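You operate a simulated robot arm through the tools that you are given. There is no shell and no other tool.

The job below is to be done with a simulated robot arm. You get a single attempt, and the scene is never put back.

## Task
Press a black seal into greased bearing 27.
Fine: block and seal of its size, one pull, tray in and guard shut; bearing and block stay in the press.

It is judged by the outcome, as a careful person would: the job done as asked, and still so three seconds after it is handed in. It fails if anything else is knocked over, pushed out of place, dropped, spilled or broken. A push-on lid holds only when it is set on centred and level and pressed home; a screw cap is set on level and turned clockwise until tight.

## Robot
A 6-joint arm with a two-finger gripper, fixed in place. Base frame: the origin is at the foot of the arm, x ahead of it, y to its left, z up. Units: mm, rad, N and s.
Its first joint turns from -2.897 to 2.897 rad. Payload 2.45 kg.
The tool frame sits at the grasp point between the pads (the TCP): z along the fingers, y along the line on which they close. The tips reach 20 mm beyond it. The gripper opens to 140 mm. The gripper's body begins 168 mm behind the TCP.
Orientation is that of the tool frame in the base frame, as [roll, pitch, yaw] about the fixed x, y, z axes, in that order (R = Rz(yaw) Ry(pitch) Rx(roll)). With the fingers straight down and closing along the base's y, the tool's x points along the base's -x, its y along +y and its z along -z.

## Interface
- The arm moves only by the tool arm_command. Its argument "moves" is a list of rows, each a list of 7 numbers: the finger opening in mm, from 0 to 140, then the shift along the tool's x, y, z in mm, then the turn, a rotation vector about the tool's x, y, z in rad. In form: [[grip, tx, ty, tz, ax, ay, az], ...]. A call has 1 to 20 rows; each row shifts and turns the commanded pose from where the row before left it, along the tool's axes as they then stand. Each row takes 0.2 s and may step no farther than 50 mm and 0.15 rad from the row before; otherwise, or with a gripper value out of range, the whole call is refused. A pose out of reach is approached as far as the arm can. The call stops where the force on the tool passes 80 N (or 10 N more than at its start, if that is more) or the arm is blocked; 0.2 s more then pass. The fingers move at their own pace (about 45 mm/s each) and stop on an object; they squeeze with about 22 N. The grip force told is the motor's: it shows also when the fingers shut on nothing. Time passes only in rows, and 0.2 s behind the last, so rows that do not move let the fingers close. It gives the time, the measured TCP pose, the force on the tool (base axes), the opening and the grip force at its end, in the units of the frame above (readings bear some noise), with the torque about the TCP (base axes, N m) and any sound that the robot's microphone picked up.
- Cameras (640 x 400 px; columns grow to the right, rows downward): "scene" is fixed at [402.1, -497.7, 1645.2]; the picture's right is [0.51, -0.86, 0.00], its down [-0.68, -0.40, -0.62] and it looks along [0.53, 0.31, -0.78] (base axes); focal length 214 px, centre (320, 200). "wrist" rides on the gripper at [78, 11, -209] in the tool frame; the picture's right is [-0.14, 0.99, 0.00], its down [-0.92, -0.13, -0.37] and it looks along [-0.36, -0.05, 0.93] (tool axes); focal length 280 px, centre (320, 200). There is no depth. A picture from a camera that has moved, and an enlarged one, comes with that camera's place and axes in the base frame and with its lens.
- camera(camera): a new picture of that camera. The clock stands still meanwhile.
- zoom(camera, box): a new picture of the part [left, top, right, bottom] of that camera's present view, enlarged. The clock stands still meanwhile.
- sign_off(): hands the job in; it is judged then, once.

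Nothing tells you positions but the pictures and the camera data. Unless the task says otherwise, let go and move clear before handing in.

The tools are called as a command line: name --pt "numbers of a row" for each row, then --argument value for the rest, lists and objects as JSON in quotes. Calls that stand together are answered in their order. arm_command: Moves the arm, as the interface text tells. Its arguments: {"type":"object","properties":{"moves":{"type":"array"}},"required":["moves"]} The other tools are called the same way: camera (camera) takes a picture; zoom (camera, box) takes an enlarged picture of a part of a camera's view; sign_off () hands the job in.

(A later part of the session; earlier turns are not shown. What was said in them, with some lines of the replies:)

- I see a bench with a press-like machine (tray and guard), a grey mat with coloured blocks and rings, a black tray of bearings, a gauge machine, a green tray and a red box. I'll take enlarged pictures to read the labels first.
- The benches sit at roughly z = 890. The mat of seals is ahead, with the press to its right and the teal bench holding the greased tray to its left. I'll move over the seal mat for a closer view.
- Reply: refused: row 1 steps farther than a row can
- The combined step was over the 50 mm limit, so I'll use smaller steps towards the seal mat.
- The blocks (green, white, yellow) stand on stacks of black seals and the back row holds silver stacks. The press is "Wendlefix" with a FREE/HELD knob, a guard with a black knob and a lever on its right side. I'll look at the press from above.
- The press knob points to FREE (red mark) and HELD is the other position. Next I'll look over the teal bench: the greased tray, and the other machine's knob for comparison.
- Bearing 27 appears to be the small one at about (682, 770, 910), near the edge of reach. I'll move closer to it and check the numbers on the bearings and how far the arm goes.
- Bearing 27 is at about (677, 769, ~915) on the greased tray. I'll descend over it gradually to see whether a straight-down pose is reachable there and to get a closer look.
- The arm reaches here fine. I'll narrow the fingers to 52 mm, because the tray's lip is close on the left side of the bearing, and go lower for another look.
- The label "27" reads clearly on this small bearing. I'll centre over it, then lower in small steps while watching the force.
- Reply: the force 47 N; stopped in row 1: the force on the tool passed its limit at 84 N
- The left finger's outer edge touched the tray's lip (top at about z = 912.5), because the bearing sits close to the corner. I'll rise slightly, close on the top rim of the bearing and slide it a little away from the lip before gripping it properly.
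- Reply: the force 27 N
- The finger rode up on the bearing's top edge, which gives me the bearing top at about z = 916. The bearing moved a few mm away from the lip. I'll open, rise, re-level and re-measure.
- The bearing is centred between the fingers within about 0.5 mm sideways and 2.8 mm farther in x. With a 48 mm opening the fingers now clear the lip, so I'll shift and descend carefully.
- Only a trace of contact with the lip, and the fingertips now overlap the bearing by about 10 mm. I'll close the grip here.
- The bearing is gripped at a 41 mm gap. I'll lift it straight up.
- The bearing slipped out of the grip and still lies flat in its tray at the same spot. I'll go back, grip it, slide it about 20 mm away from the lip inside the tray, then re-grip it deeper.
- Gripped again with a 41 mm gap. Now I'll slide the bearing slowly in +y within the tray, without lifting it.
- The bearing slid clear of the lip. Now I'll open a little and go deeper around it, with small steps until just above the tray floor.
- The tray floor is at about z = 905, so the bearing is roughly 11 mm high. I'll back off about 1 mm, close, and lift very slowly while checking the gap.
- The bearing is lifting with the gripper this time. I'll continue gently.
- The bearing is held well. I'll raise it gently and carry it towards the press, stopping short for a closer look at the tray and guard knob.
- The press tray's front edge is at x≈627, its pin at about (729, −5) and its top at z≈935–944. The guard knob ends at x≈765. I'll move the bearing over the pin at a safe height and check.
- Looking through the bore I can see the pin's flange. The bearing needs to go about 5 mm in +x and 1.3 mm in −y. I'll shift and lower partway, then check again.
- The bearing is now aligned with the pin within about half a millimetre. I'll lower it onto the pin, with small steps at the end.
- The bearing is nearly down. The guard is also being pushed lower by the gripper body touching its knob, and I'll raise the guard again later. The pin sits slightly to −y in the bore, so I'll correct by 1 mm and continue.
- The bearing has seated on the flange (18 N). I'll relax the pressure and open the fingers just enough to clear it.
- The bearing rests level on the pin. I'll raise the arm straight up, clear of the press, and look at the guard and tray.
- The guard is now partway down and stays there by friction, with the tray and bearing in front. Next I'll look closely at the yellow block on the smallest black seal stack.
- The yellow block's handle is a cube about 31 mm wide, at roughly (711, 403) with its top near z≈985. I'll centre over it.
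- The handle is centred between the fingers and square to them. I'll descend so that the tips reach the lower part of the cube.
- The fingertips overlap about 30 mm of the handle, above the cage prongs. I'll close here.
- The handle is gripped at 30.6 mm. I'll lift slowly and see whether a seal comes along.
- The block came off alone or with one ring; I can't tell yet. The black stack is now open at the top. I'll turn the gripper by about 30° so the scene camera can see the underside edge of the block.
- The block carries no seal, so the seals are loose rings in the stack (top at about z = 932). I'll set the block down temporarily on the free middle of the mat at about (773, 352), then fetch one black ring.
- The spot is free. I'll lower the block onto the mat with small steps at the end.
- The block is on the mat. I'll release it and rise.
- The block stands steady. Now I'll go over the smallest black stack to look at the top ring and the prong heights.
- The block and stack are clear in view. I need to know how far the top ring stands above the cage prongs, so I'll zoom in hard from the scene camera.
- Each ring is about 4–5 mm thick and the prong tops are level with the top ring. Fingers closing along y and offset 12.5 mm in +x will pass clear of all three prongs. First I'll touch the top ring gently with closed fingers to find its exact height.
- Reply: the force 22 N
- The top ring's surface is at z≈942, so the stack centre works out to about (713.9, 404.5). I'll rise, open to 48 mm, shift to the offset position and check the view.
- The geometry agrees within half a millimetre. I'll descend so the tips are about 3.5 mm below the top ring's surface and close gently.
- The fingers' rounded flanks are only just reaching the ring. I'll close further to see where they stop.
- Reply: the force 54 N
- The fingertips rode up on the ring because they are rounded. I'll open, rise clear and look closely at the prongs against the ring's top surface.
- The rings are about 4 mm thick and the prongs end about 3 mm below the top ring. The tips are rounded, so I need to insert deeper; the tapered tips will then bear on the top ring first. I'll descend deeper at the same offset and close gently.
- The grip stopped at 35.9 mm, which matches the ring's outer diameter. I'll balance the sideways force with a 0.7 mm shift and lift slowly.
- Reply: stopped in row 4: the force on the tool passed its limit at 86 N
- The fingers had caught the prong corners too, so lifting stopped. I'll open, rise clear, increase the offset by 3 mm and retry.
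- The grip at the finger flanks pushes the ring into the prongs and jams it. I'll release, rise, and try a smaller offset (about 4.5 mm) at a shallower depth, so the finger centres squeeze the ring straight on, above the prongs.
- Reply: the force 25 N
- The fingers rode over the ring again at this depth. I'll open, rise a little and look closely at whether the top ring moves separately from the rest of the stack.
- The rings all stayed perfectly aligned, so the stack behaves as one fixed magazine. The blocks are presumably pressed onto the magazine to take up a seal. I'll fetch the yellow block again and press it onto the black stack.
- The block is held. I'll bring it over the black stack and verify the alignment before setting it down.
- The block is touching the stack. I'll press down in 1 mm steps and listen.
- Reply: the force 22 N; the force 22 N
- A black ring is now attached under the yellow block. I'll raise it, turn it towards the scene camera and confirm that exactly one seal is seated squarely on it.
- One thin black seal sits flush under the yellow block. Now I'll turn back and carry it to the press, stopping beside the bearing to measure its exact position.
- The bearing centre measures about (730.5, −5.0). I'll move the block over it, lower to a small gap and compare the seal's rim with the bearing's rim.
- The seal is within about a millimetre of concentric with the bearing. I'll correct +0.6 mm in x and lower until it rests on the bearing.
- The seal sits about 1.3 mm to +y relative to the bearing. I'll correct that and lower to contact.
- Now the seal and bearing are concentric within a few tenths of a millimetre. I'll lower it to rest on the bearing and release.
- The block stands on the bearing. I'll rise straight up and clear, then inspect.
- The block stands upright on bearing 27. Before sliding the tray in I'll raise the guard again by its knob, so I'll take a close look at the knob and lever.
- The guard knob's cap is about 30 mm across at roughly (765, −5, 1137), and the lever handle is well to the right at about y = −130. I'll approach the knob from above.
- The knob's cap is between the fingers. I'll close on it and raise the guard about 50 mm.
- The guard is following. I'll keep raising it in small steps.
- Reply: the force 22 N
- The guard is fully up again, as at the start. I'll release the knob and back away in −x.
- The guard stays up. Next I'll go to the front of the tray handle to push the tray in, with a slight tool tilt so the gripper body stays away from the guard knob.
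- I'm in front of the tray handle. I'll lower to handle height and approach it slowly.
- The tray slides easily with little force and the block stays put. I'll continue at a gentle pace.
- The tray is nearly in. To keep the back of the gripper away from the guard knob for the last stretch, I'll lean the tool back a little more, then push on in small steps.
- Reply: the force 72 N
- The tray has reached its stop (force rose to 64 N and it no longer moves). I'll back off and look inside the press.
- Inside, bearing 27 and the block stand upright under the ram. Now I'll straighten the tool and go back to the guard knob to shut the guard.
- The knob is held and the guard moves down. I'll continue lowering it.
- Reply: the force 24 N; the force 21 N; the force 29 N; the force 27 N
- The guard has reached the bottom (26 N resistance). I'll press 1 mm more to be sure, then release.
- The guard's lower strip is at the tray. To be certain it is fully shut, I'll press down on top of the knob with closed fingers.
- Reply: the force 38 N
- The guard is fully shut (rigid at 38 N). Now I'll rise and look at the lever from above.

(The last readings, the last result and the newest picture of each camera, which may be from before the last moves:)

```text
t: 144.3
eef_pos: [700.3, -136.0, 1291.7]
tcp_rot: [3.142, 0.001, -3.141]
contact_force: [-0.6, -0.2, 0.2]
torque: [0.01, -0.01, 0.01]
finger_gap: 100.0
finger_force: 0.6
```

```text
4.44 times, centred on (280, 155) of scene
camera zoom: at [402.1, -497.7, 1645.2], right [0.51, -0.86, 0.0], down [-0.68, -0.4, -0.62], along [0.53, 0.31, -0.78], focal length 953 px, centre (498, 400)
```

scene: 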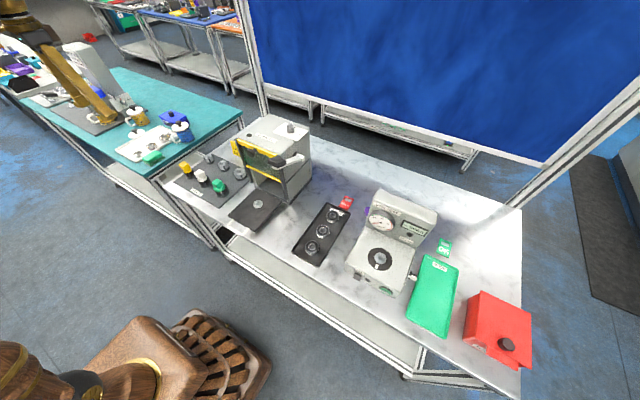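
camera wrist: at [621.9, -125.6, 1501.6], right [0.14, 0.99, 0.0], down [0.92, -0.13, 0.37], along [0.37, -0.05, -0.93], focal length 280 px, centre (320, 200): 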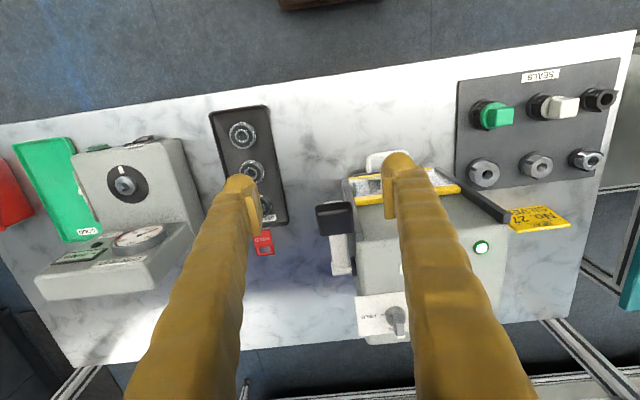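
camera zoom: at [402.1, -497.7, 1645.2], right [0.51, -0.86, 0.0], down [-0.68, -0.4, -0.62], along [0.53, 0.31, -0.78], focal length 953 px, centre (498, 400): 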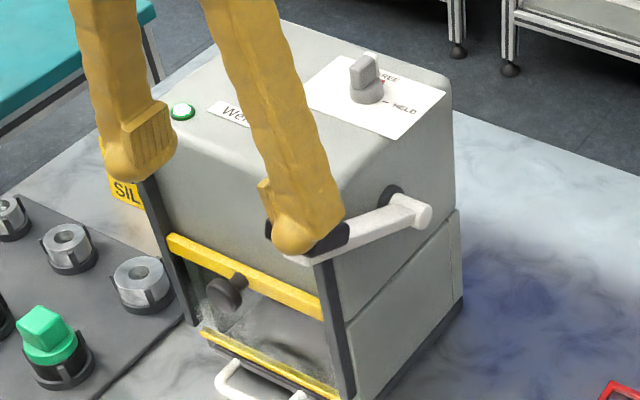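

The lamp on top of the press has turned green now that the tray is in and the guard is shut. Before pulling I'll study the FREE/HELD card, and the similar card on the other machine, to be sure the knob is set right.

zoom --camera "scene" --box '[112, 85, 142, 105]'

zoom --camera "scene" --box '[277, 118, 307, 138]'

zoom --camera "scene" --box '[350, 200, 450, 300]'

zoom --camera "wrist" --box '[330, 230, 430, 350]'

```text
16.00 times, centred on (127, 95) of scene
camera zoom: at [402.1, -497.7, 1645.2], right [0.51, -0.86, 0.0], down [-0.68, -0.4, -0.62], along [0.53, 0.31, -0.78], focal length 3432 px, centre (3408, 1880)
```

zoom: 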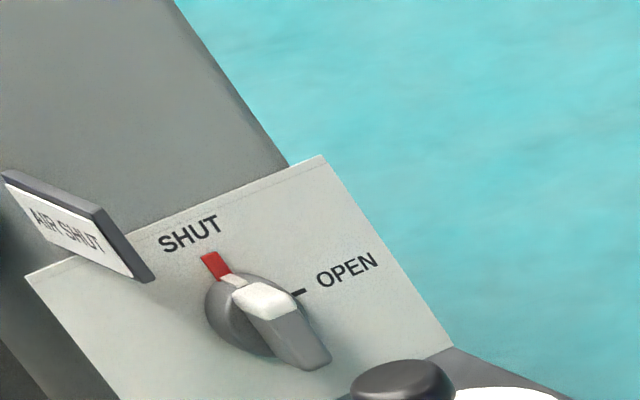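

```text
16.00 times, centred on (292, 128) of scene
camera zoom: at [402.1, -497.7, 1645.2], right [0.51, -0.86, 0.0], down [-0.68, -0.4, -0.62], along [0.53, 0.31, -0.78], focal length 3432 px, centre (768, 1352)
```

zoom: 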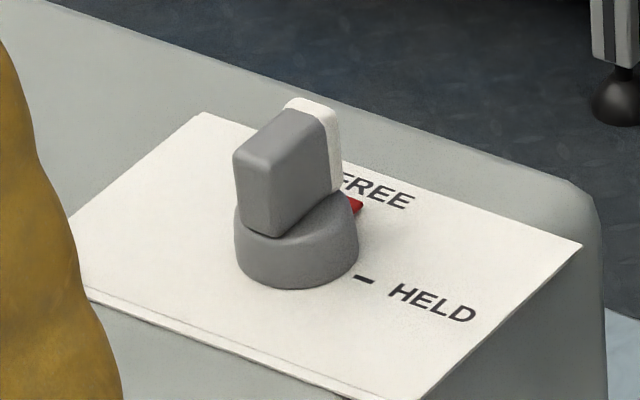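

```text
4.00 times, centred on (400, 250) of scene
camera zoom: at [402.1, -497.7, 1645.2], right [0.51, -0.86, 0.0], down [-0.68, -0.4, -0.62], along [0.53, 0.31, -0.78], focal length 858 px, centre (0, 0)
```

zoom: 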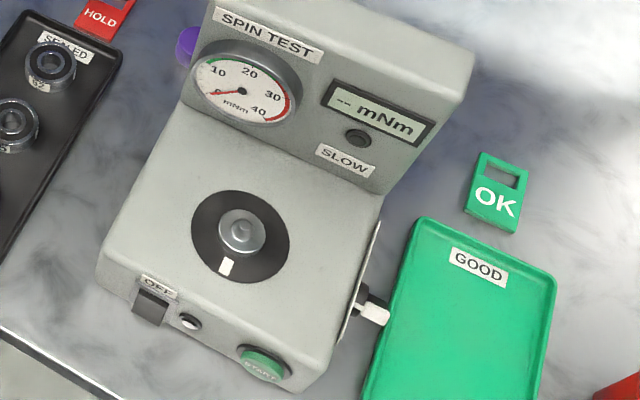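

```text
3.33 times, centred on (380, 290) of wrist
camera zoom: at [621.9, -125.6, 1501.6], right [0.14, 0.99, 0.0], down [0.92, -0.13, 0.37], along [0.37, -0.05, -0.93], focal length 935 px, centre (120, -100)
```

zoom: 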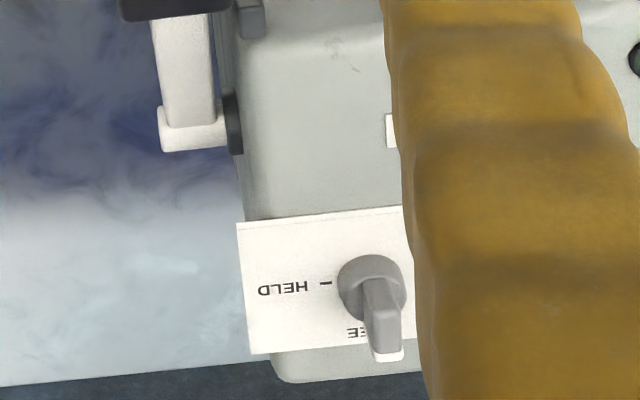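

Both cards show the pointer at the as-found position. The lever is not marked as held, the lamp is green, and the knob stands at FREE, so I'll leave it alone. Next I'll place the closed fingers above the lever handle, at about (760, −128, 1204).

arm_command --pt "60 -25 4 0 0 0 0" --pt "20 -25 4 0 0 0 0" --pt "0 -5 0 10 0 0 0" --pt "0 0 0 10 0 0 0" --pt "0 0 0 0 0 0 0"

zoom --camera "wrist" --box '[220, 110, 420, 260]'

zoom --camera "scene" --box '[245, 100, 325, 180]'

```text
t: 145.5
eef_pos: [755.2, -127.9, 1271.5]
tcp_rot: [3.141, 0.001, -3.141]
contact_force: [-0.2, 0.7, 0.2]
torque: [0.0, -0.01, -0.01]
finger_gap: 0.0
finger_force: 3.7
```

```text
2.67 times, centred on (320, 185) of wrist
camera zoom: at [677.0, -117.6, 1481.0], right [0.14, 0.99, 0.0], down [0.92, -0.13, 0.37], along [0.37, -0.05, -0.93], focal length 748 px, centre (320, 240)
```

zoom: 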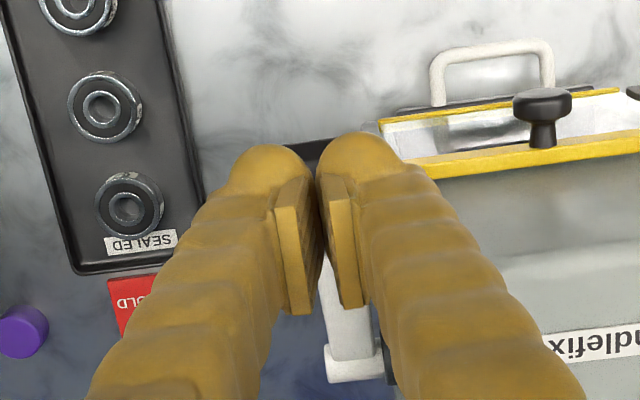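

```text
5.00 times, centred on (285, 140) of scene
camera zoom: at [402.1, -497.7, 1645.2], right [0.51, -0.86, 0.0], down [-0.68, -0.4, -0.62], along [0.53, 0.31, -0.78], focal length 1072 px, centre (495, 500)
```

zoom: 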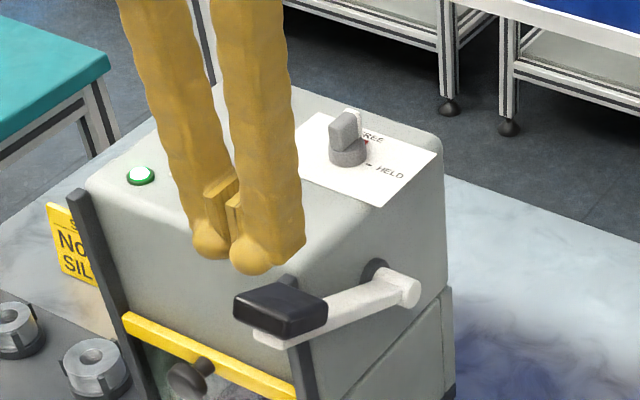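

arm_command --pt "0 -2 0 15 0 0 0" --pt "0 0 0 10 0 0 0" --pt "0 0 0 0 0 0 0"

zoom --camera "scene" --box '[255, 125, 305, 165]'

```text
t: 146.3
eef_pos: [757.7, -126.8, 1247.1]
tcp_rot: [-3.141, 0.001, 3.141]
contact_force: [0.1, -0.3, -0.8]
torque: [0.02, -0.01, -0.02]
finger_gap: 0.0
finger_force: 22.6
```

```text
10.00 times, centred on (280, 145) of scene
camera zoom: at [402.1, -497.7, 1645.2], right [0.51, -0.86, 0.0], down [-0.68, -0.4, -0.62], along [0.53, 0.31, -0.78], focal length 2145 px, centre (720, 750)
```

zoom: 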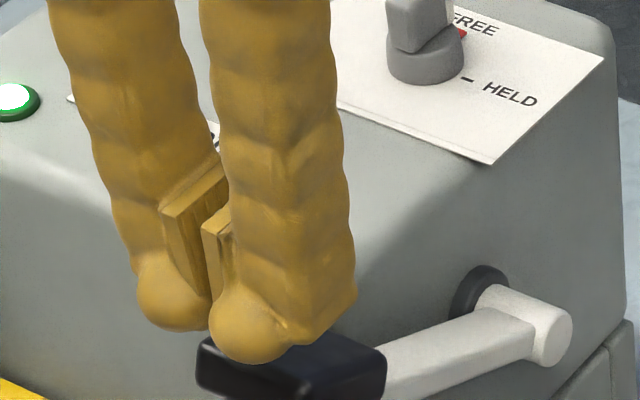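

I'm not fully certain the fingers are centred over the handle, so I'll rise slightly and open them to see the handle between them.

arm_command --pt "40 0 0 -20 0 0 0" --pt "90 0 0 0 0 0 0" --pt "90 0 0 0 0 0 0" --pt "90 0 0 0 0 0 0" --pt "90 0 0 0 0 0 0"

zoom --camera "wrist" --box '[220, 110, 420, 260]'

zoom --camera "scene" --box '[255, 115, 305, 165]'

```text
t: 147.5
eef_pos: [758.1, -128.7, 1268.1]
tcp_rot: [-3.141, 0.0, -3.141]
contact_force: [-0.1, -0.2, -0.6]
torque: [0.03, -0.02, -0.05]
finger_gap: 89.8
finger_force: 0.1
```

```text
2.67 times, centred on (320, 185) of wrist
camera zoom: at [679.2, -118.5, 1477.0], right [0.14, 0.99, 0.0], down [0.92, -0.13, 0.37], along [0.36, -0.05, -0.93], focal length 748 px, centre (320, 240)
```

zoom: 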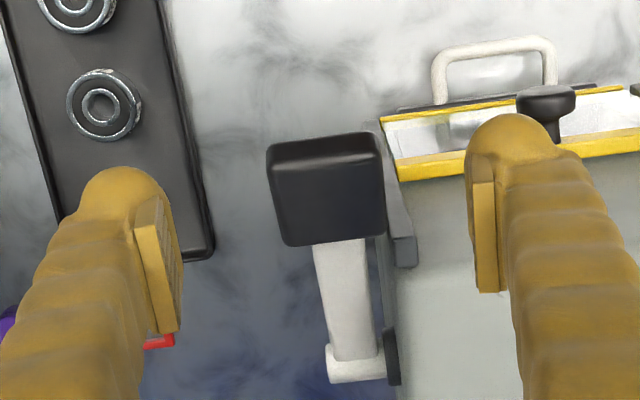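

```text
8.00 times, centred on (280, 140) of scene
camera zoom: at [402.1, -497.7, 1645.2], right [0.51, -0.86, 0.0], down [-0.68, -0.4, -0.62], along [0.53, 0.31, -0.78], focal length 1716 px, centre (640, 680)
```

zoom: 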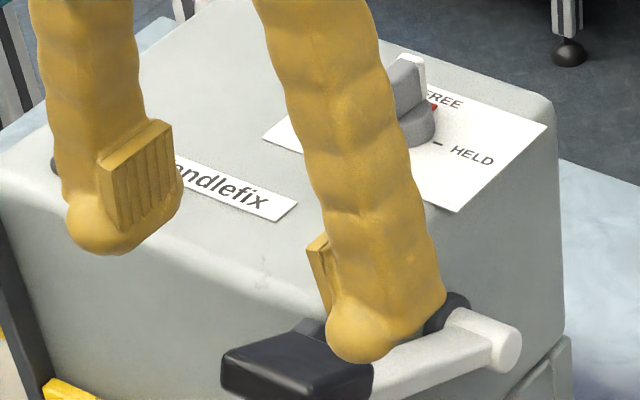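

The handle is centred between the open fingers, so the position is right. I'll close the fingers again and lower onto the handle.

arm_command --pt "40 -3 1.2 0 0 0 0" --pt "0 0 0 0 0 0 0" --pt "0 0 0 0 0 0 0" --pt "0 0 0 0 0 0 0" --pt "0 0 0 15 0 0 0" --pt "0 0 0 8 0 0 0"

```text
t: 148.9
eef_pos: [761.2, -126.9, 1243.3]
tcp_rot: [3.14, 0.001, -3.141]
contact_force: [-0.1, 0.4, 0.8]
torque: [0.0, 0.03, -0.01]
finger_gap: 0.1
finger_force: 22.0
```

arm_command --pt "0 0 0 4 0 0 0" --pt "0 0 0 3 0 0 0"

```text
t: 149.5
eef_pos: [760.6, -126.7, 1237.6]
tcp_rot: [3.14, 0.0, 3.141]
contact_force: [-0.8, 0.1, 0.2]
torque: [0.01, -0.02, 0.0]
finger_gap: 0.4
finger_force: 22.4
```

arm_command --pt "0 0 0 3 0 0 0" --pt "0 0 0 3 0 0 0"

zoom --camera "scene" --box '[255, 125, 305, 165]'

```text
t: 150.1
eef_pos: [760.2, -127.1, 1231.5]
tcp_rot: [3.141, 0.001, 3.141]
contact_force: [-2.4, 1.6, 5.0]
torque: [-0.03, 0.08, 0.01]
finger_gap: 5.9
finger_force: 29.5
```

```text
10.00 times, centred on (280, 145) of scene
camera zoom: at [402.1, -497.7, 1645.2], right [0.51, -0.86, 0.0], down [-0.68, -0.4, -0.62], along [0.53, 0.31, -0.78], focal length 2145 px, centre (720, 750)
```

zoom: 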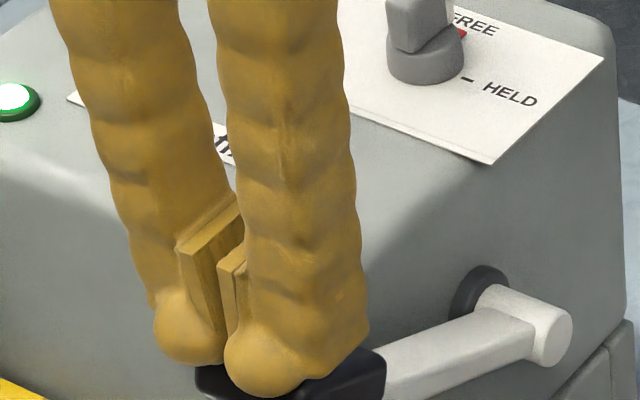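

The fingers are on the handle and it gives at about 5 N. I'll pull the lever down smoothly in one stroke, keeping a small finger gap.

arm_command --pt "8 0 0 4 0 0 0" --pt "8 0.5 0 5 0 0 0" --pt "8 0.5 0 5 0 0 0"

zoom --camera "scene" --box '[255, 125, 305, 165]'

```text
t: 150.9
eef_pos: [758.7, -126.3, 1216.1]
tcp_rot: [3.14, 0.001, 3.141]
contact_force: [-0.9, 0.8, 5.5]
torque: [-0.01, 0.06, -0.02]
finger_gap: 7.8
finger_force: 0.0
```

```text
10.00 times, centred on (280, 145) of scene
camera zoom: at [402.1, -497.7, 1645.2], right [0.51, -0.86, 0.0], down [-0.68, -0.4, -0.62], along [0.53, 0.31, -0.78], focal length 2145 px, centre (720, 750)
```

zoom: 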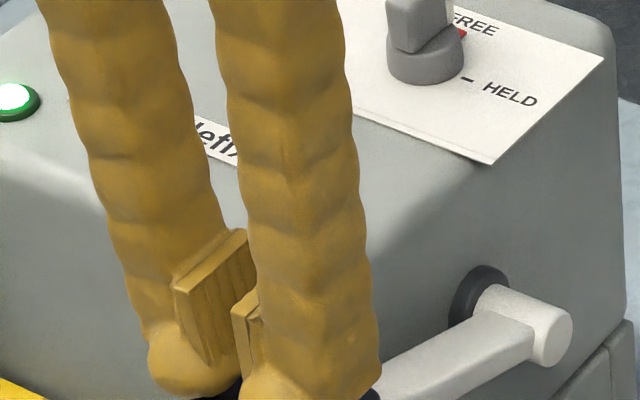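

arm_command --pt "8 1.5 0 6 0 0 0" --pt "8 1.2 0 7 0 0 0" --pt "8 1 0 7 0 0 0" --pt "8 0.8 0 7 0 0 0"

zoom --camera "scene" --box '[250, 130, 310, 190]'

```text
t: 151.9
eef_pos: [755.1, -125.5, 1189.8]
tcp_rot: [-3.141, 0.0, -3.141]
contact_force: [-1.5, 1.6, 4.9]
torque: [0.03, 0.1, -0.05]
finger_gap: 7.8
finger_force: 0.0
```

```text
6.67 times, centred on (280, 160) of scene
camera zoom: at [402.1, -497.7, 1645.2], right [0.51, -0.86, 0.0], down [-0.68, -0.4, -0.62], along [0.53, 0.31, -0.78], focal length 1430 px, centre (587, 467)
```

zoom: 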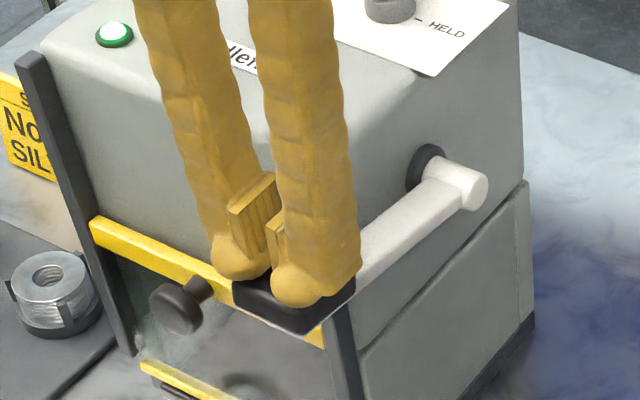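

arm_command --pt "8 0.6 0 7 0 0 0" --pt "8 0.3 0 7 0 0 0" --pt "8 0 0 7 0 0 0" --pt "8 -0.3 0 7 0 0 0"

zoom --camera "scene" --box '[250, 130, 310, 190]'

```text
t: 152.9
eef_pos: [754.0, -127.0, 1162.6]
tcp_rot: [3.141, 0.001, 3.141]
contact_force: [-3.9, 0.0, 7.9]
torque: [0.02, -0.05, 0.02]
finger_gap: 7.6
finger_force: 0.1
```

```text
6.67 times, centred on (280, 160) of scene
camera zoom: at [402.1, -497.7, 1645.2], right [0.51, -0.86, 0.0], down [-0.68, -0.4, -0.62], along [0.53, 0.31, -0.78], focal length 1430 px, centre (587, 467)
```

zoom: 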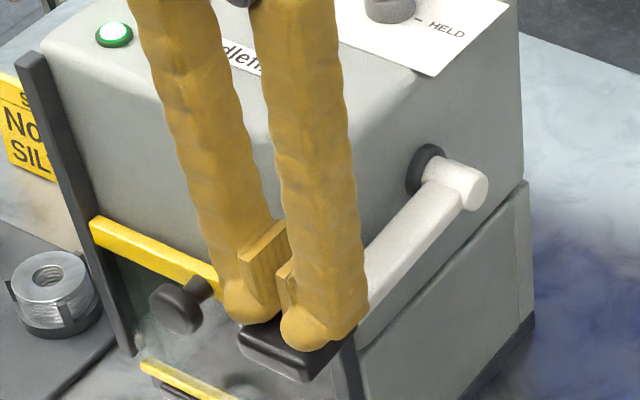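

arm_command --pt "8 -0.6 0 6 0 0 0" --pt "8 -0.8 0 6 0 0 0" --pt "8 -1 0 6 0 0 0" --pt "8 -1.2 0 6 0 0 0"

zoom --camera "scene" --box '[250, 130, 310, 190]'

```text
t: 153.9
eef_pos: [758.4, -126.9, 1138.3]
tcp_rot: [-3.141, -0.001, -3.14]
contact_force: [-6.0, -3.3, 9.1]
torque: [-0.04, -0.02, -0.02]
finger_gap: 7.7
finger_force: 0.1
```

```text
6.67 times, centred on (280, 160) of scene
camera zoom: at [402.1, -497.7, 1645.2], right [0.51, -0.86, 0.0], down [-0.68, -0.4, -0.62], along [0.53, 0.31, -0.78], focal length 1430 px, centre (587, 467)
```

zoom: 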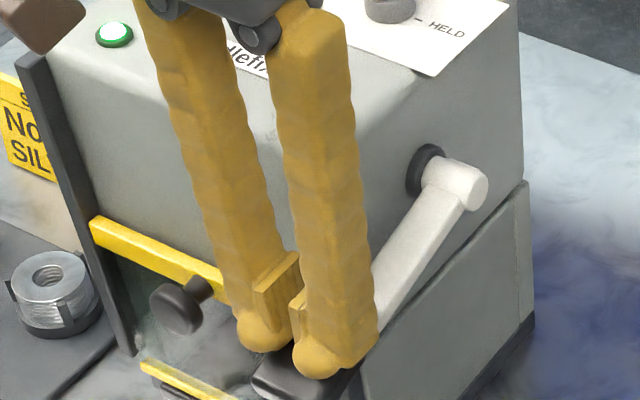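

arm_command --pt "8 -1.6 0 6 0 0 0" --pt "8 -2 0 6 0 0 0" --pt "8 -2.3 0 6 0 0 0"

zoom --camera "scene" --box '[250, 130, 310, 190]'

```text
t: 154.6
eef_pos: [758.3, -125.5, 1131.9]
tcp_rot: [-3.138, 0.002, -3.141]
contact_force: [-23.7, 3.7, 42.0]
torque: [0.15, -0.18, 0.04]
finger_gap: 8.0
finger_force: 0.1
stopped in row 3: the force on the tool passed its limit at 94 N (the readings are from after the stop); the commanded pose is now the measured one
```

```text
6.67 times, centred on (280, 160) of scene
camera zoom: at [402.1, -497.7, 1645.2], right [0.51, -0.86, 0.0], down [-0.68, -0.4, -0.62], along [0.53, 0.31, -0.78], focal length 1430 px, centre (587, 467)
```

zoom: 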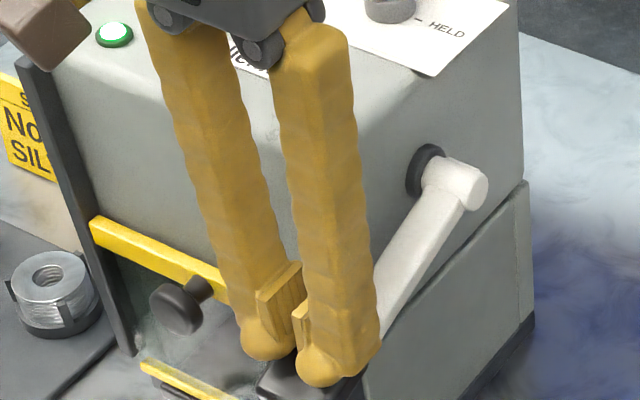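

The resistance rose sharply at this point of the stroke. I'll look at the lever and through the guard window before deciding whether it is at the end.

camera --camera "wrist"

zoom --camera "scene" --box '[255, 160, 295, 200]'

```text
taken
camera wrist: at [679.8, -115.8, 1341.0], right [0.14, 0.99, 0.0], down [0.92, -0.13, 0.37], along [0.37, -0.05, -0.93], focal length 280 px, centre (320, 200)
```

wrist: 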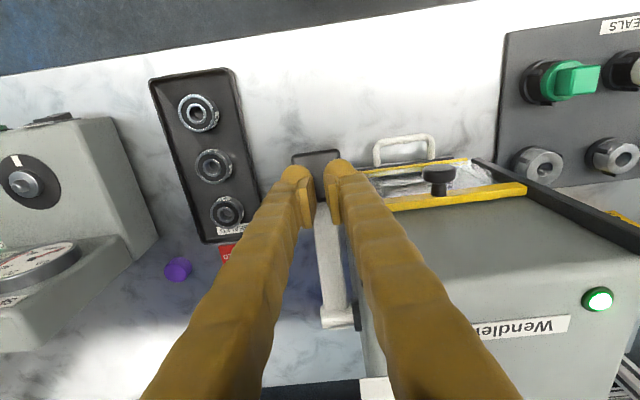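

```text
10.00 times, centred on (275, 180) of scene
camera zoom: at [402.1, -497.7, 1645.2], right [0.51, -0.86, 0.0], down [-0.68, -0.4, -0.62], along [0.53, 0.31, -0.78], focal length 2145 px, centre (770, 400)
```

zoom: 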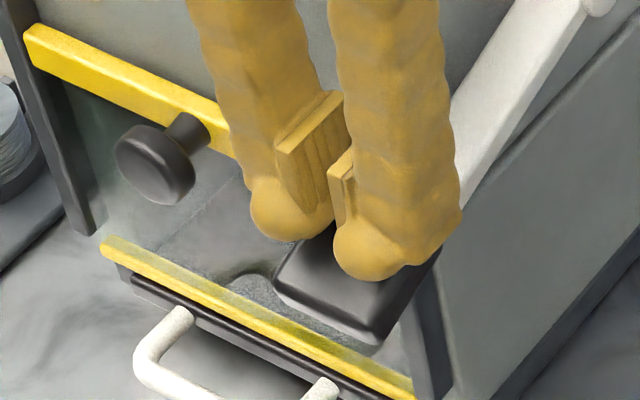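

arm_command --pt "8 -0.7 0 1.9 0 0 0"

```text
t: 155.0
eef_pos: [758.5, -127.7, 1131.1]
tcp_rot: [-3.139, 0.002, -3.14]
contact_force: [-21.1, 3.6, 39.5]
torque: [0.14, -0.18, 0.08]
finger_gap: 7.6
finger_force: 0.0
stopped in row 1: the force on the tool passed its limit at 83 N (the readings are from after the stop); the commanded pose is now the measured one
```

zoom --camera "scene" --box '[254, 178, 286, 200]'

zoom --camera "wrist" --box '[270, 130, 370, 210]'

```text
16.00 times, centred on (270, 189) of scene
camera zoom: at [402.1, -497.7, 1645.2], right [0.51, -0.86, 0.0], down [-0.68, -0.4, -0.62], along [0.53, 0.31, -0.78], focal length 3432 px, centre (1120, 376)
```

zoom: 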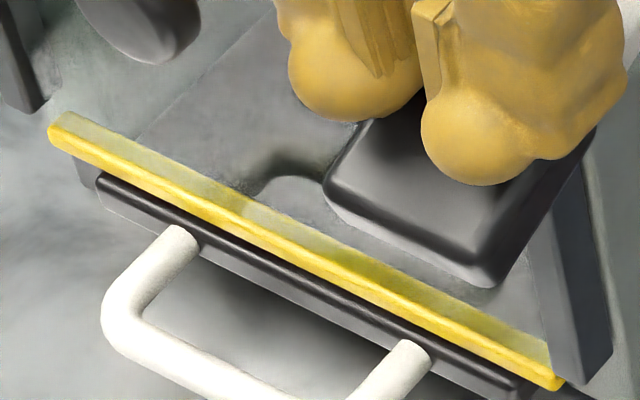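

```text
5.00 times, centred on (320, 170) of wrist
camera zoom: at [679.8, -115.7, 1341.2], right [0.14, 0.99, 0.0], down [0.92, -0.13, 0.37], along [0.37, -0.05, -0.93], focal length 1402 px, centre (320, 350)
```

zoom: 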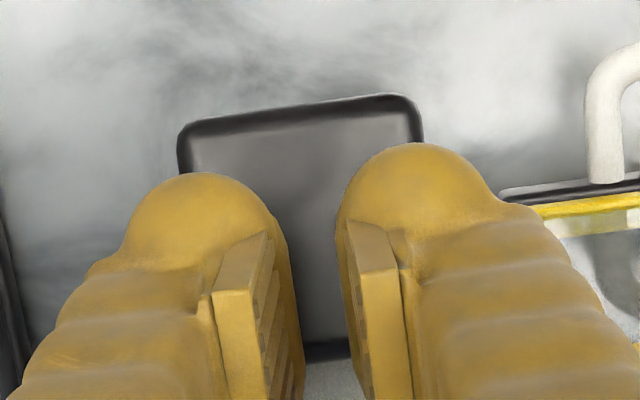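

The fingers sit on the rear half of the handle, nearer the pivot, so I have poor leverage. I'll slide forward along the handle while keeping it pressed down, then press on from there.

arm_command --pt "8 4 0 1.2 0 0 0" --pt "8 4 0 1.4 0 0 0" --pt "8 4 0 1.4 0 0 0" --pt "8 3 0 1 0 0 0"

zoom --camera "wrist" --box '[270, 130, 370, 210]'

zoom --camera "scene" --box '[250, 150, 310, 200]'

```text
t: 156.0
eef_pos: [744.2, -126.9, 1125.0]
tcp_rot: [-3.14, 0.001, -3.141]
contact_force: [8.2, 0.7, 62.0]
torque: [0.06, -1.03, 0.02]
finger_gap: 6.3
finger_force: 0.0
```

```text
5.00 times, centred on (320, 170) of wrist
camera zoom: at [665.2, -115.5, 1334.9], right [0.14, 0.99, 0.0], down [0.92, -0.13, 0.37], along [0.37, -0.05, -0.93], focal length 1402 px, centre (320, 350)
```

zoom: 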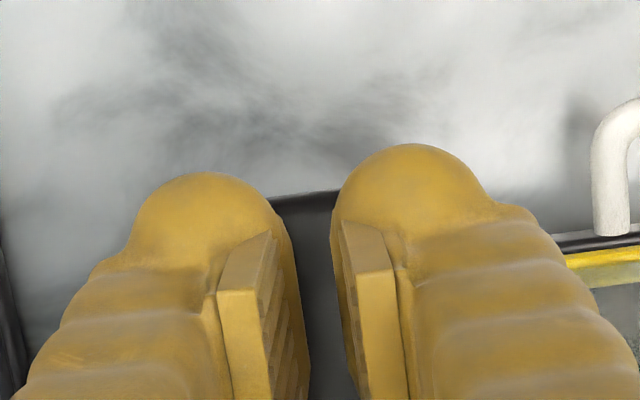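

```text
8.00 times, centred on (280, 175) of scene
camera zoom: at [402.1, -497.7, 1645.2], right [0.51, -0.86, 0.0], down [-0.68, -0.4, -0.62], along [0.53, 0.31, -0.78], focal length 1716 px, centre (640, 400)
```

zoom: 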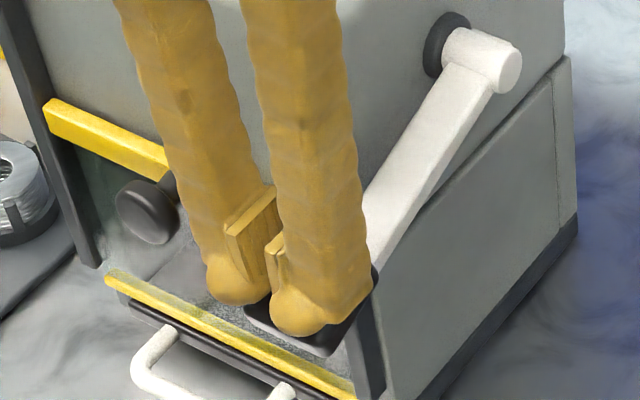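

arm_command --pt "8 4 0 0.6 0 0 0" --pt "8 4 0 1.0 0 0 0" --pt "8 3 0 1.0 0 0 0"

```text
t: 156.8
eef_pos: [732.6, -127.4, 1122.3]
tcp_rot: [-3.14, 0.002, -3.141]
contact_force: [7.1, 0.1, 53.2]
torque: [0.05, -0.88, 0.0]
finger_gap: 5.8
finger_force: 0.0
```

arm_command --pt "8 -0.3 0 1.0 0 0 0"

```text
t: 157.2
eef_pos: [733.1, -124.9, 1121.8]
tcp_rot: [-3.139, -0.001, 3.141]
contact_force: [-3.1, 1.7, 58.8]
torque: [0.1, -0.75, -0.03]
finger_gap: 5.9
finger_force: 0.0
```

arm_command --pt "8 -0.3 0 1.0 0 0 0"

```text
t: 157.6
eef_pos: [733.9, -125.8, 1121.3]
tcp_rot: [-3.138, 0.0, -3.14]
contact_force: [-16.7, 8.6, 65.3]
torque: [0.21, -0.6, 0.15]
finger_gap: 5.9
finger_force: 0.2
```

arm_command --pt "8 0 0 1.0 0 0 0"

zoom --camera "scene" --box '[250, 150, 310, 200]'

```text
t: 158.0
eef_pos: [733.3, -125.1, 1119.6]
tcp_rot: [-3.14, 0.001, 3.14]
contact_force: [-24.5, 8.8, 73.8]
torque: [0.29, -0.56, 0.19]
finger_gap: 5.9
finger_force: 0.0
```

```text
8.00 times, centred on (280, 175) of scene
camera zoom: at [402.1, -497.7, 1645.2], right [0.51, -0.86, 0.0], down [-0.68, -0.4, -0.62], along [0.53, 0.31, -0.78], focal length 1716 px, centre (640, 400)
```

zoom: 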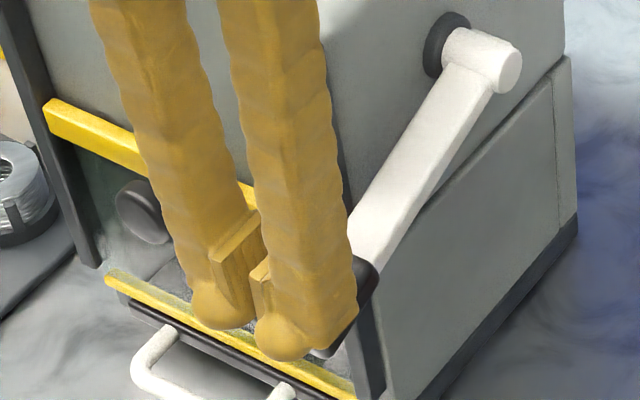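

The lever doesn't move any further even with good leverage, so it is at the end of its stroke. I'll ease off slowly and watch whether it returns on its own.

arm_command --pt "8 0 0 0 0 0 0" --pt "8 0 0 -3 0 0 0" --pt "8 0 0 -4 0 0 0" --pt "8 0 0 -6 0 0 0"

zoom --camera "scene" --box '[250, 150, 310, 200]'

```text
t: 159.0
eef_pos: [733.4, -126.8, 1129.4]
tcp_rot: [-3.139, 0.001, 3.141]
contact_force: [-4.8, -3.4, 7.9]
torque: [-0.08, 0.02, -0.08]
finger_gap: 7.2
finger_force: 0.0
```

```text
8.00 times, centred on (280, 175) of scene
camera zoom: at [402.1, -497.7, 1645.2], right [0.51, -0.86, 0.0], down [-0.68, -0.4, -0.62], along [0.53, 0.31, -0.78], focal length 1716 px, centre (640, 400)
```

zoom: 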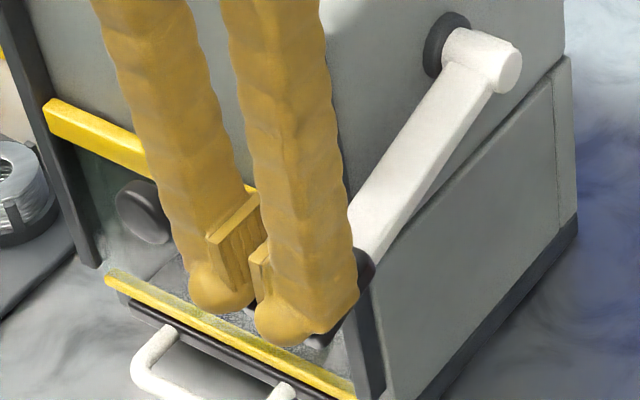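

The lever springs back against the fingers with about 8 N. I'll guide it gently back up.

arm_command --pt "8 0 0 -7 0 0 0" --pt "8 0 0 -8 0 0 0" --pt "8 0 0 -8 0 0 0" --pt "8 0 0 -8 0 0 0" --pt "8 0 0 -8 0 0 0" --pt "8 -1 0 -8 0 0 0" --pt "8 -1 0 -8 0 0 0" --pt "8 -1 0 -8 0 0 0" --pt "8 -2 0 -8 0 0 0" --pt "8 -2 0 -8 0 0 0" --pt "8 -2 0 -8 0 0 0" --pt "8 -2 0 -8 0 0 0" --pt "8 -2 0 -8 0 0 0" --pt "8 0 0 -10 0 0 0" --pt "8 0 0 -20 0 0 0"

zoom --camera "scene" --box '[240, 110, 320, 200]'

```text
t: 162.2
eef_pos: [747.8, -125.4, 1264.7]
tcp_rot: [-3.14, 0.0, 3.141]
contact_force: [0.3, -0.2, -0.2]
torque: [0.0, 0.01, 0.05]
finger_gap: 8.0
finger_force: 0.0
```

```text
4.44 times, centred on (280, 155) of scene
camera zoom: at [402.1, -497.7, 1645.2], right [0.51, -0.86, 0.0], down [-0.68, -0.4, -0.62], along [0.53, 0.31, -0.78], focal length 953 px, centre (498, 400)
```

zoom: 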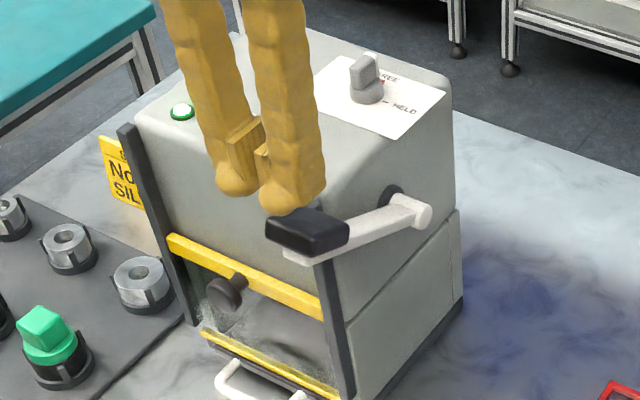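

The lever is back up, after one full stroke. Now I'll tilt the wrist camera in front of the guard window to check that the seal went into the bearing.

arm_command --pt "40 30 20 -10 0 0 0" --pt "80 40 25 0 0 0 0" --pt "120 40 25 0 0 0 0" --pt "140 40 25 0 0 0 0" --pt "140 30 25 0 0 0 0" --pt "140 0 0 0 0 -0.143 0" --pt "140 0 0 0 0 -0.143 0" --pt "140 0 0 0 0 -0.143 0" --pt "140 0 0 0 0 -0.143 0" --pt "140 0 0 0 0 -0.143 0" --pt "140 0 0 0 0 -0.143 0" --pt "140 0 0 0 0 -0.143 0" --pt "140 0 0 0 0 0 0"

camera --camera "wrist"

```text
t: 165.0
eef_pos: [567.9, -5.3, 1273.9]
tcp_rot: [-3.138, 1.001, -3.14]
contact_force: [-0.4, 0.2, 0.8]
torque: [0.02, 0.01, 0.02]
finger_gap: 140.1
finger_force: 0.1
```

```text
taken
camera wrist: at [348.0, 4.4, 1321.6], right [0.07, 0.99, 0.11], down [0.18, -0.13, 0.97], along [0.98, -0.05, -0.19], focal length 280 px, centre (320, 200)
```

wrist: 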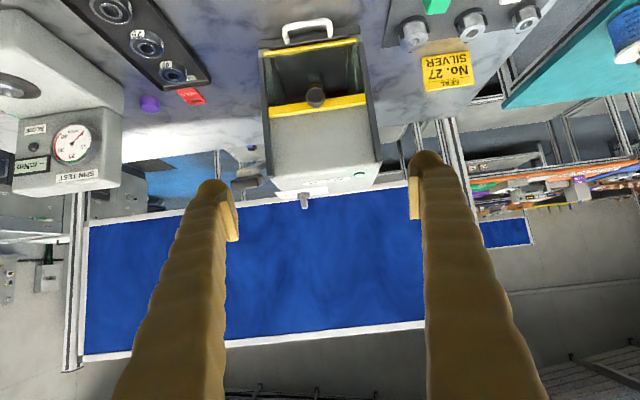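

arm_command --pt "140 37 0 23.8 0 0 0" --pt "140 37 0 23.8 0 0 0" --pt "140 37 0 23.8 0 0 0" --pt "140 37 0 23.8 0 0 0" --pt "140 37 0 23.8 0 0 0" --pt "140 37 0 23.8 0 0 0" --pt "140 0 0 0 0 0 0"

camera --camera "wrist"

zoom --camera "wrist" --box '[250, 80, 390, 200]'

```text
t: 166.6
eef_pos: [604.3, -5.5, 1103.0]
tcp_rot: [-2.817, 0.937, -2.677]
contact_force: [0.9, -2.1, 0.2]
torque: [0.23, 0.19, 0.22]
finger_gap: 140.1
finger_force: 0.2
out of reach, approached as far as the arm can: row 3, 4, 5, 6
```

```text
taken
camera wrist: at [388.2, -27.3, 1156.0], right [-0.12, 0.99, -0.08], down [0.21, 0.1, 0.97], along [0.97, 0.1, -0.22], focal length 280 px, centre (320, 200)
```

wrist: 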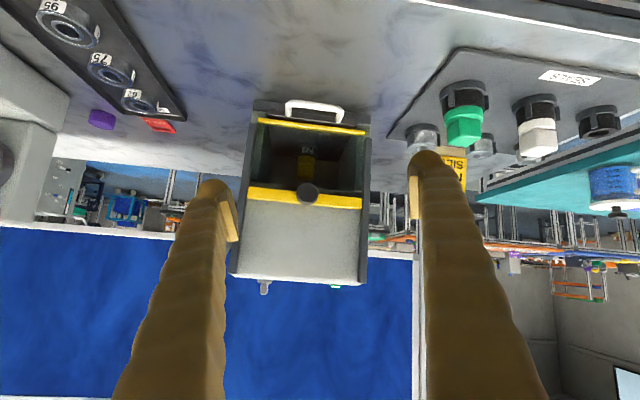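

```text
3.33 times, centred on (320, 140) of wrist
camera zoom: at [388.2, -27.3, 1156.0], right [-0.12, 0.99, -0.08], down [0.21, 0.1, 0.97], along [0.97, 0.1, -0.22], focal length 935 px, centre (320, 400)
```

zoom: 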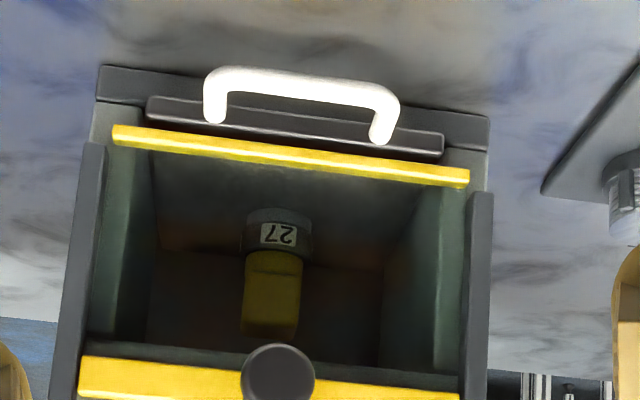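

zoom --camera "wrist" --box '[290, 138, 326, 166]'

```text
14.29 times, centred on (308, 152) of wrist
camera zoom: at [388.2, -27.3, 1156.0], right [-0.12, 0.99, -0.08], down [0.21, 0.1, 0.97], along [0.97, 0.1, -0.22], focal length 4006 px, centre (491, 886)
```

zoom: 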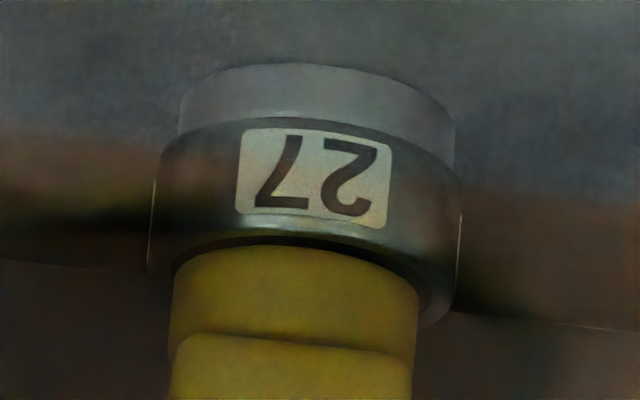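

The arm is at the edge of its reach in this posture. I can see bearing 27 and the block through the window, with the yellow disc close to the bearing face. I'll return along the same path and take the same viewpoint I used before the pull, for a fair comparison.

arm_command --pt "140 -37 0 -23.8 0 0 0" --pt "140 -37 0 -23.8 0 0 0" --pt "140 -37 0 -23.8 0 0 0" --pt "140 -37 0 -23.8 0 0 0" --pt "140 -37 0 -23.8 0 0 0" --pt "140 -37 0 -23.8 0 0 0" --pt "100 0 0 0 0 0.1366 0" --pt "60 0 0 0 0 0.1366 0" --pt "20 0 0 0 0 0.1366 0" --pt "0 0 0 0 0 0.1366 0" --pt "0 0 0 0 0 0.1366 0" --pt "0 0 0 0 0 0 0"

```text
t: 169.2
eef_pos: [608.5, -20.9, 1365.7]
tcp_rot: [-3.141, 0.316, -3.141]
contact_force: [0.0, -0.2, 0.3]
torque: [-0.01, 0.01, 0.0]
finger_gap: 19.7
finger_force: 0.1
out of reach, approached as far as the arm can: row 2
```

arm_command --pt "0 14 5 42.8 0 0 0" --pt "0 14 5 42.8 0 0 0" --pt "0 14 5.4 42.8 0 0 0" --pt "0 14 0 42.8 0 0 0" --pt "0 14 0 42.8 0 0 0" --pt "0 14 0 42.8 0 0 0" --pt "0 14 0 42.8 0 0 0" --pt "0 14 0 42.8 0 0 0" --pt "0 14 0 42.8 0 0 0" --pt "0 -15.2 0 5 0 0 0" --pt "0 0 0 0 0 0 0"

camera --camera "wrist"

```text
t: 171.6
eef_pos: [624.8, -6.4, 958.6]
tcp_rot: [-3.139, 0.32, -3.141]
contact_force: [1.2, -0.7, 0.9]
torque: [-0.02, 0.05, -0.03]
finger_gap: 0.0
finger_force: 22.4
```

```text
taken
camera wrist: at [485.7, 4.5, 1133.8], right [0.13, 0.99, 0.04], down [0.76, -0.13, 0.64], along [0.64, -0.05, -0.77], focal length 280 px, centre (320, 200)
```

wrist: 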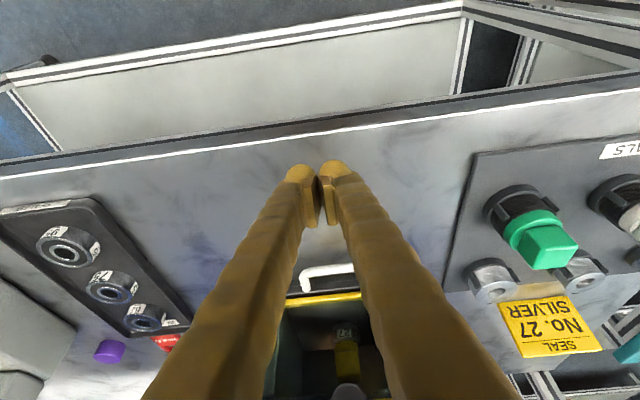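

zoom --camera "wrist" --box '[280, 280, 410, 390]'

zoom --camera "wrist" --box '[328, 315, 366, 345]'

```text
3.64 times, centred on (345, 335) of wrist
camera zoom: at [485.7, 4.5, 1133.8], right [0.13, 0.99, 0.04], down [0.76, -0.13, 0.64], along [0.64, -0.05, -0.77], focal length 1020 px, centre (229, -291)
```

zoom: 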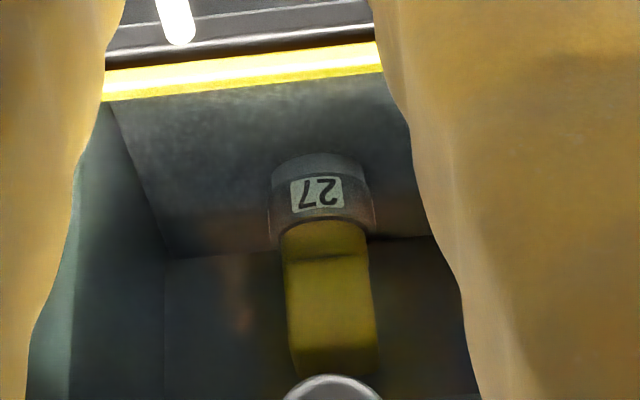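

```text
13.33 times, centred on (347, 330) of wrist
camera zoom: at [485.7, 4.5, 1133.8], right [0.13, 0.99, 0.04], down [0.76, -0.13, 0.64], along [0.64, -0.05, -0.77], focal length 3738 px, centre (-40, -1533)
```

zoom: 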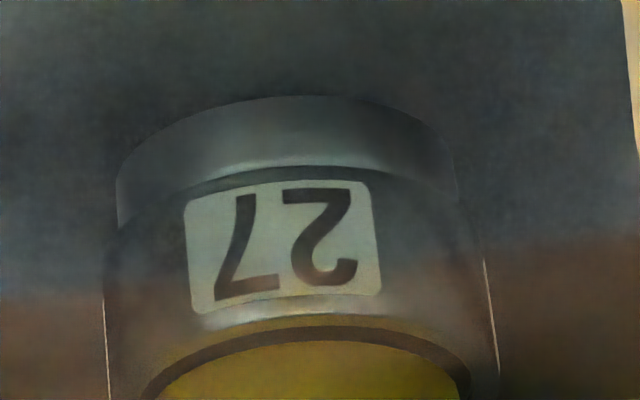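

For an exact comparison I'll lower to the very same camera height as before the pull and take the same zoomed view.

arm_command --pt "0 6.05 0 18.4 0 0 0" --pt "0 0 0 0 0 0 0"

zoom --camera "wrist" --box '[280, 290, 410, 400]'

zoom --camera "wrist" --box '[328, 328, 372, 360]'

```text
t: 172.2
eef_pos: [626.0, -6.3, 940.5]
tcp_rot: [-3.141, 0.317, -3.141]
contact_force: [0.4, -0.2, 0.1]
torque: [-0.04, 0.03, -0.02]
finger_gap: 0.0
finger_force: 21.8
```

```text
3.64 times, centred on (345, 345) of wrist
camera zoom: at [485.9, 4.4, 1115.0], right [0.13, 0.99, 0.04], down [0.76, -0.13, 0.64], along [0.64, -0.05, -0.77], focal length 1020 px, centre (229, -327)
```

zoom: 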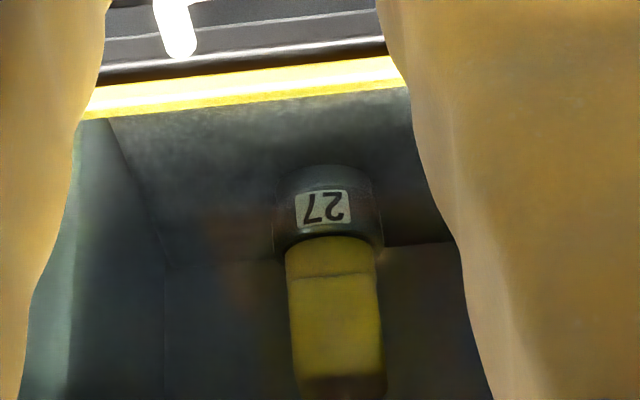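

```text
12.50 times, centred on (350, 344) of wrist
camera zoom: at [485.9, 4.4, 1115.0], right [0.13, 0.99, 0.04], down [0.76, -0.13, 0.64], along [0.64, -0.05, -0.77], focal length 3505 px, centre (-55, -1600)
```

zoom: 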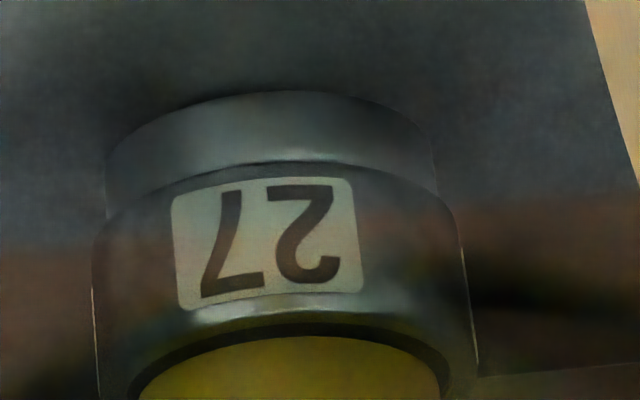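

Compared with the view before the pull, the black band that stood between the bearing and the yellow disc is gone and the disc now meets the bearing face, so the seal has gone in. I'll move the arm up and clear and do a final check of everything.

arm_command --pt "0 -14 0 -42.8 0 0 0" --pt "0 -14 0 -42.8 0 0 0" --pt "20 -14 0 -42.8 0 0 0" --pt "40 -14 0 -42.8 0 0 0" --pt "60 -14 0 -42.8 0 0 0" --pt "80 -14 0 -42.8 0 0 0" --pt "80 -14 0 -42.8 0 0 0" --pt "80 -14 0 -42.8 0 0 0" --pt "80 0 0 0 0 0.106 0" --pt "80 0 0 0 0 0.106 0" --pt "80 0 0 0 0 0.105 0" --pt "80 30 0 -20 0 0 0" --pt "80 0 0 0 0 0 0"

camera --camera "scene"

camera --camera "wrist"

zoom --camera "scene" --box '[230, 110, 320, 210]'

zoom --camera "scene" --box '[80, 80, 220, 190]'

```text
t: 175.0
eef_pos: [595.9, -5.8, 1319.3]
tcp_rot: [-3.139, 0.0, -3.141]
contact_force: [0.4, -0.6, 0.1]
torque: [0.0, 0.05, 0.02]
finger_gap: 79.8
finger_force: 0.1
```

```text
taken
```

scene: 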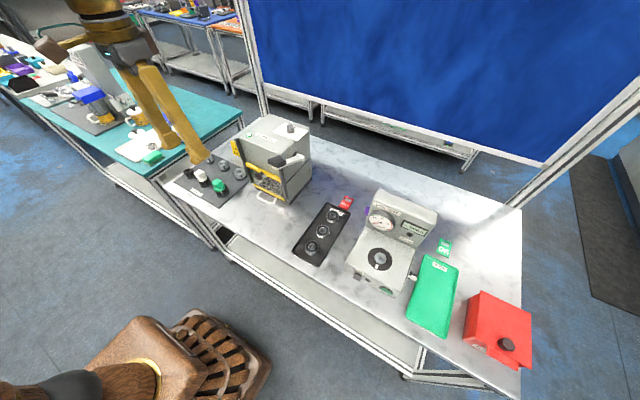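

```text
taken
camera wrist: at [517.4, 5.7, 1529.4], right [0.14, 0.99, 0.0], down [0.92, -0.13, 0.37], along [0.36, -0.05, -0.93], focal length 280 px, centre (320, 200)
```

wrist: 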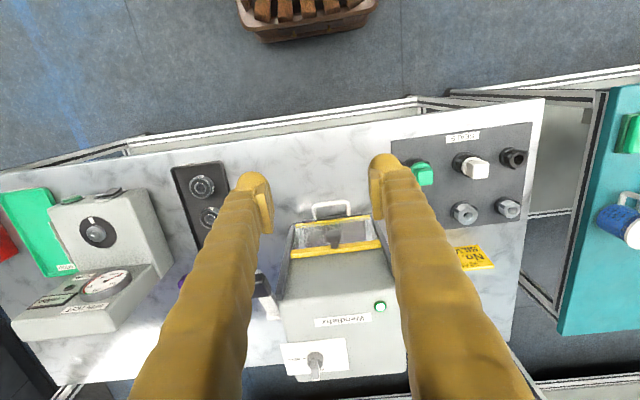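

```text
4.00 times, centred on (275, 160) of scene
camera zoom: at [402.1, -497.7, 1645.2], right [0.51, -0.86, 0.0], down [-0.68, -0.4, -0.62], along [0.53, 0.31, -0.78], focal length 858 px, centre (500, 360)
```

zoom: 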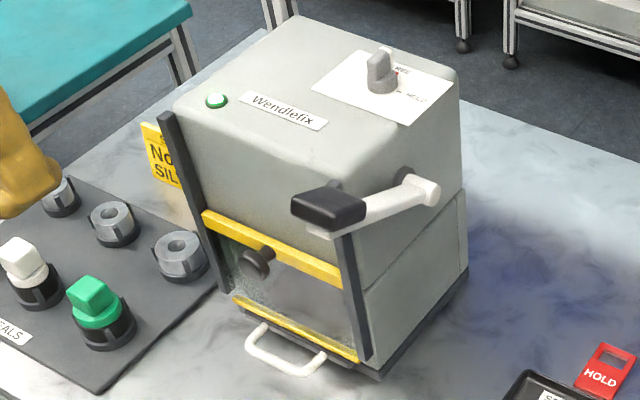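

```text
3.64 times, centred on (150, 135) of scene
camera zoom: at [402.1, -497.7, 1645.2], right [0.51, -0.86, 0.0], down [-0.68, -0.4, -0.62], along [0.53, 0.31, -0.78], focal length 780 px, centre (938, 436)
```

zoom: 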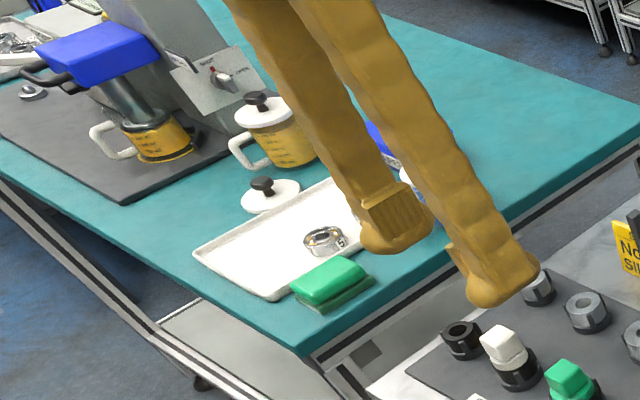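

Everything is in place: the tray is in, the guard is shut with the lamp green, the lever is back up after one pull, and the block and bearing 27 are in the press with the seal seated. Nothing else has been disturbed and the arm is clear, so I'll hand the job in.

sign_off

```text
The job is handed in.
```

I pressed a black seal into greased bearing 27 with one pull of the press lever, and the job is handed in. I checked the seal only by looking through the guard window. The black band that stood between the block and the bearing before the pull is gone, so the seal looks seated, but I did not take the block off to confirm it.

- **Press:** the tray is in, the guard is shut and the lamp is green. The bearing and the yellow block (27's size) are still inside, and the lever went to its end stop once and is back up.
- **Seal colour:** the sign beside the press reads "SEAL No. 27 SILVER". I used black, as you asked.
- **FREE/HELD knob:** it was on FREE when I started and I left it there. The lever moved its full stroke on that setting.
- **Bumps along the way:**
    - The bearing slipped from the gripper once and stayed in its greased tray.
    - A finger touched that tray's lip.
    - I squeezed and pulled on the black seal stack a few times before finding that the block has to be pressed onto it to pick up a seal.
    - The gripper pushed the guard partway down while I was placing the bearing, so I raised it again before sliding the tray in.

In the final pictures, nothing else looked moved or damaged.
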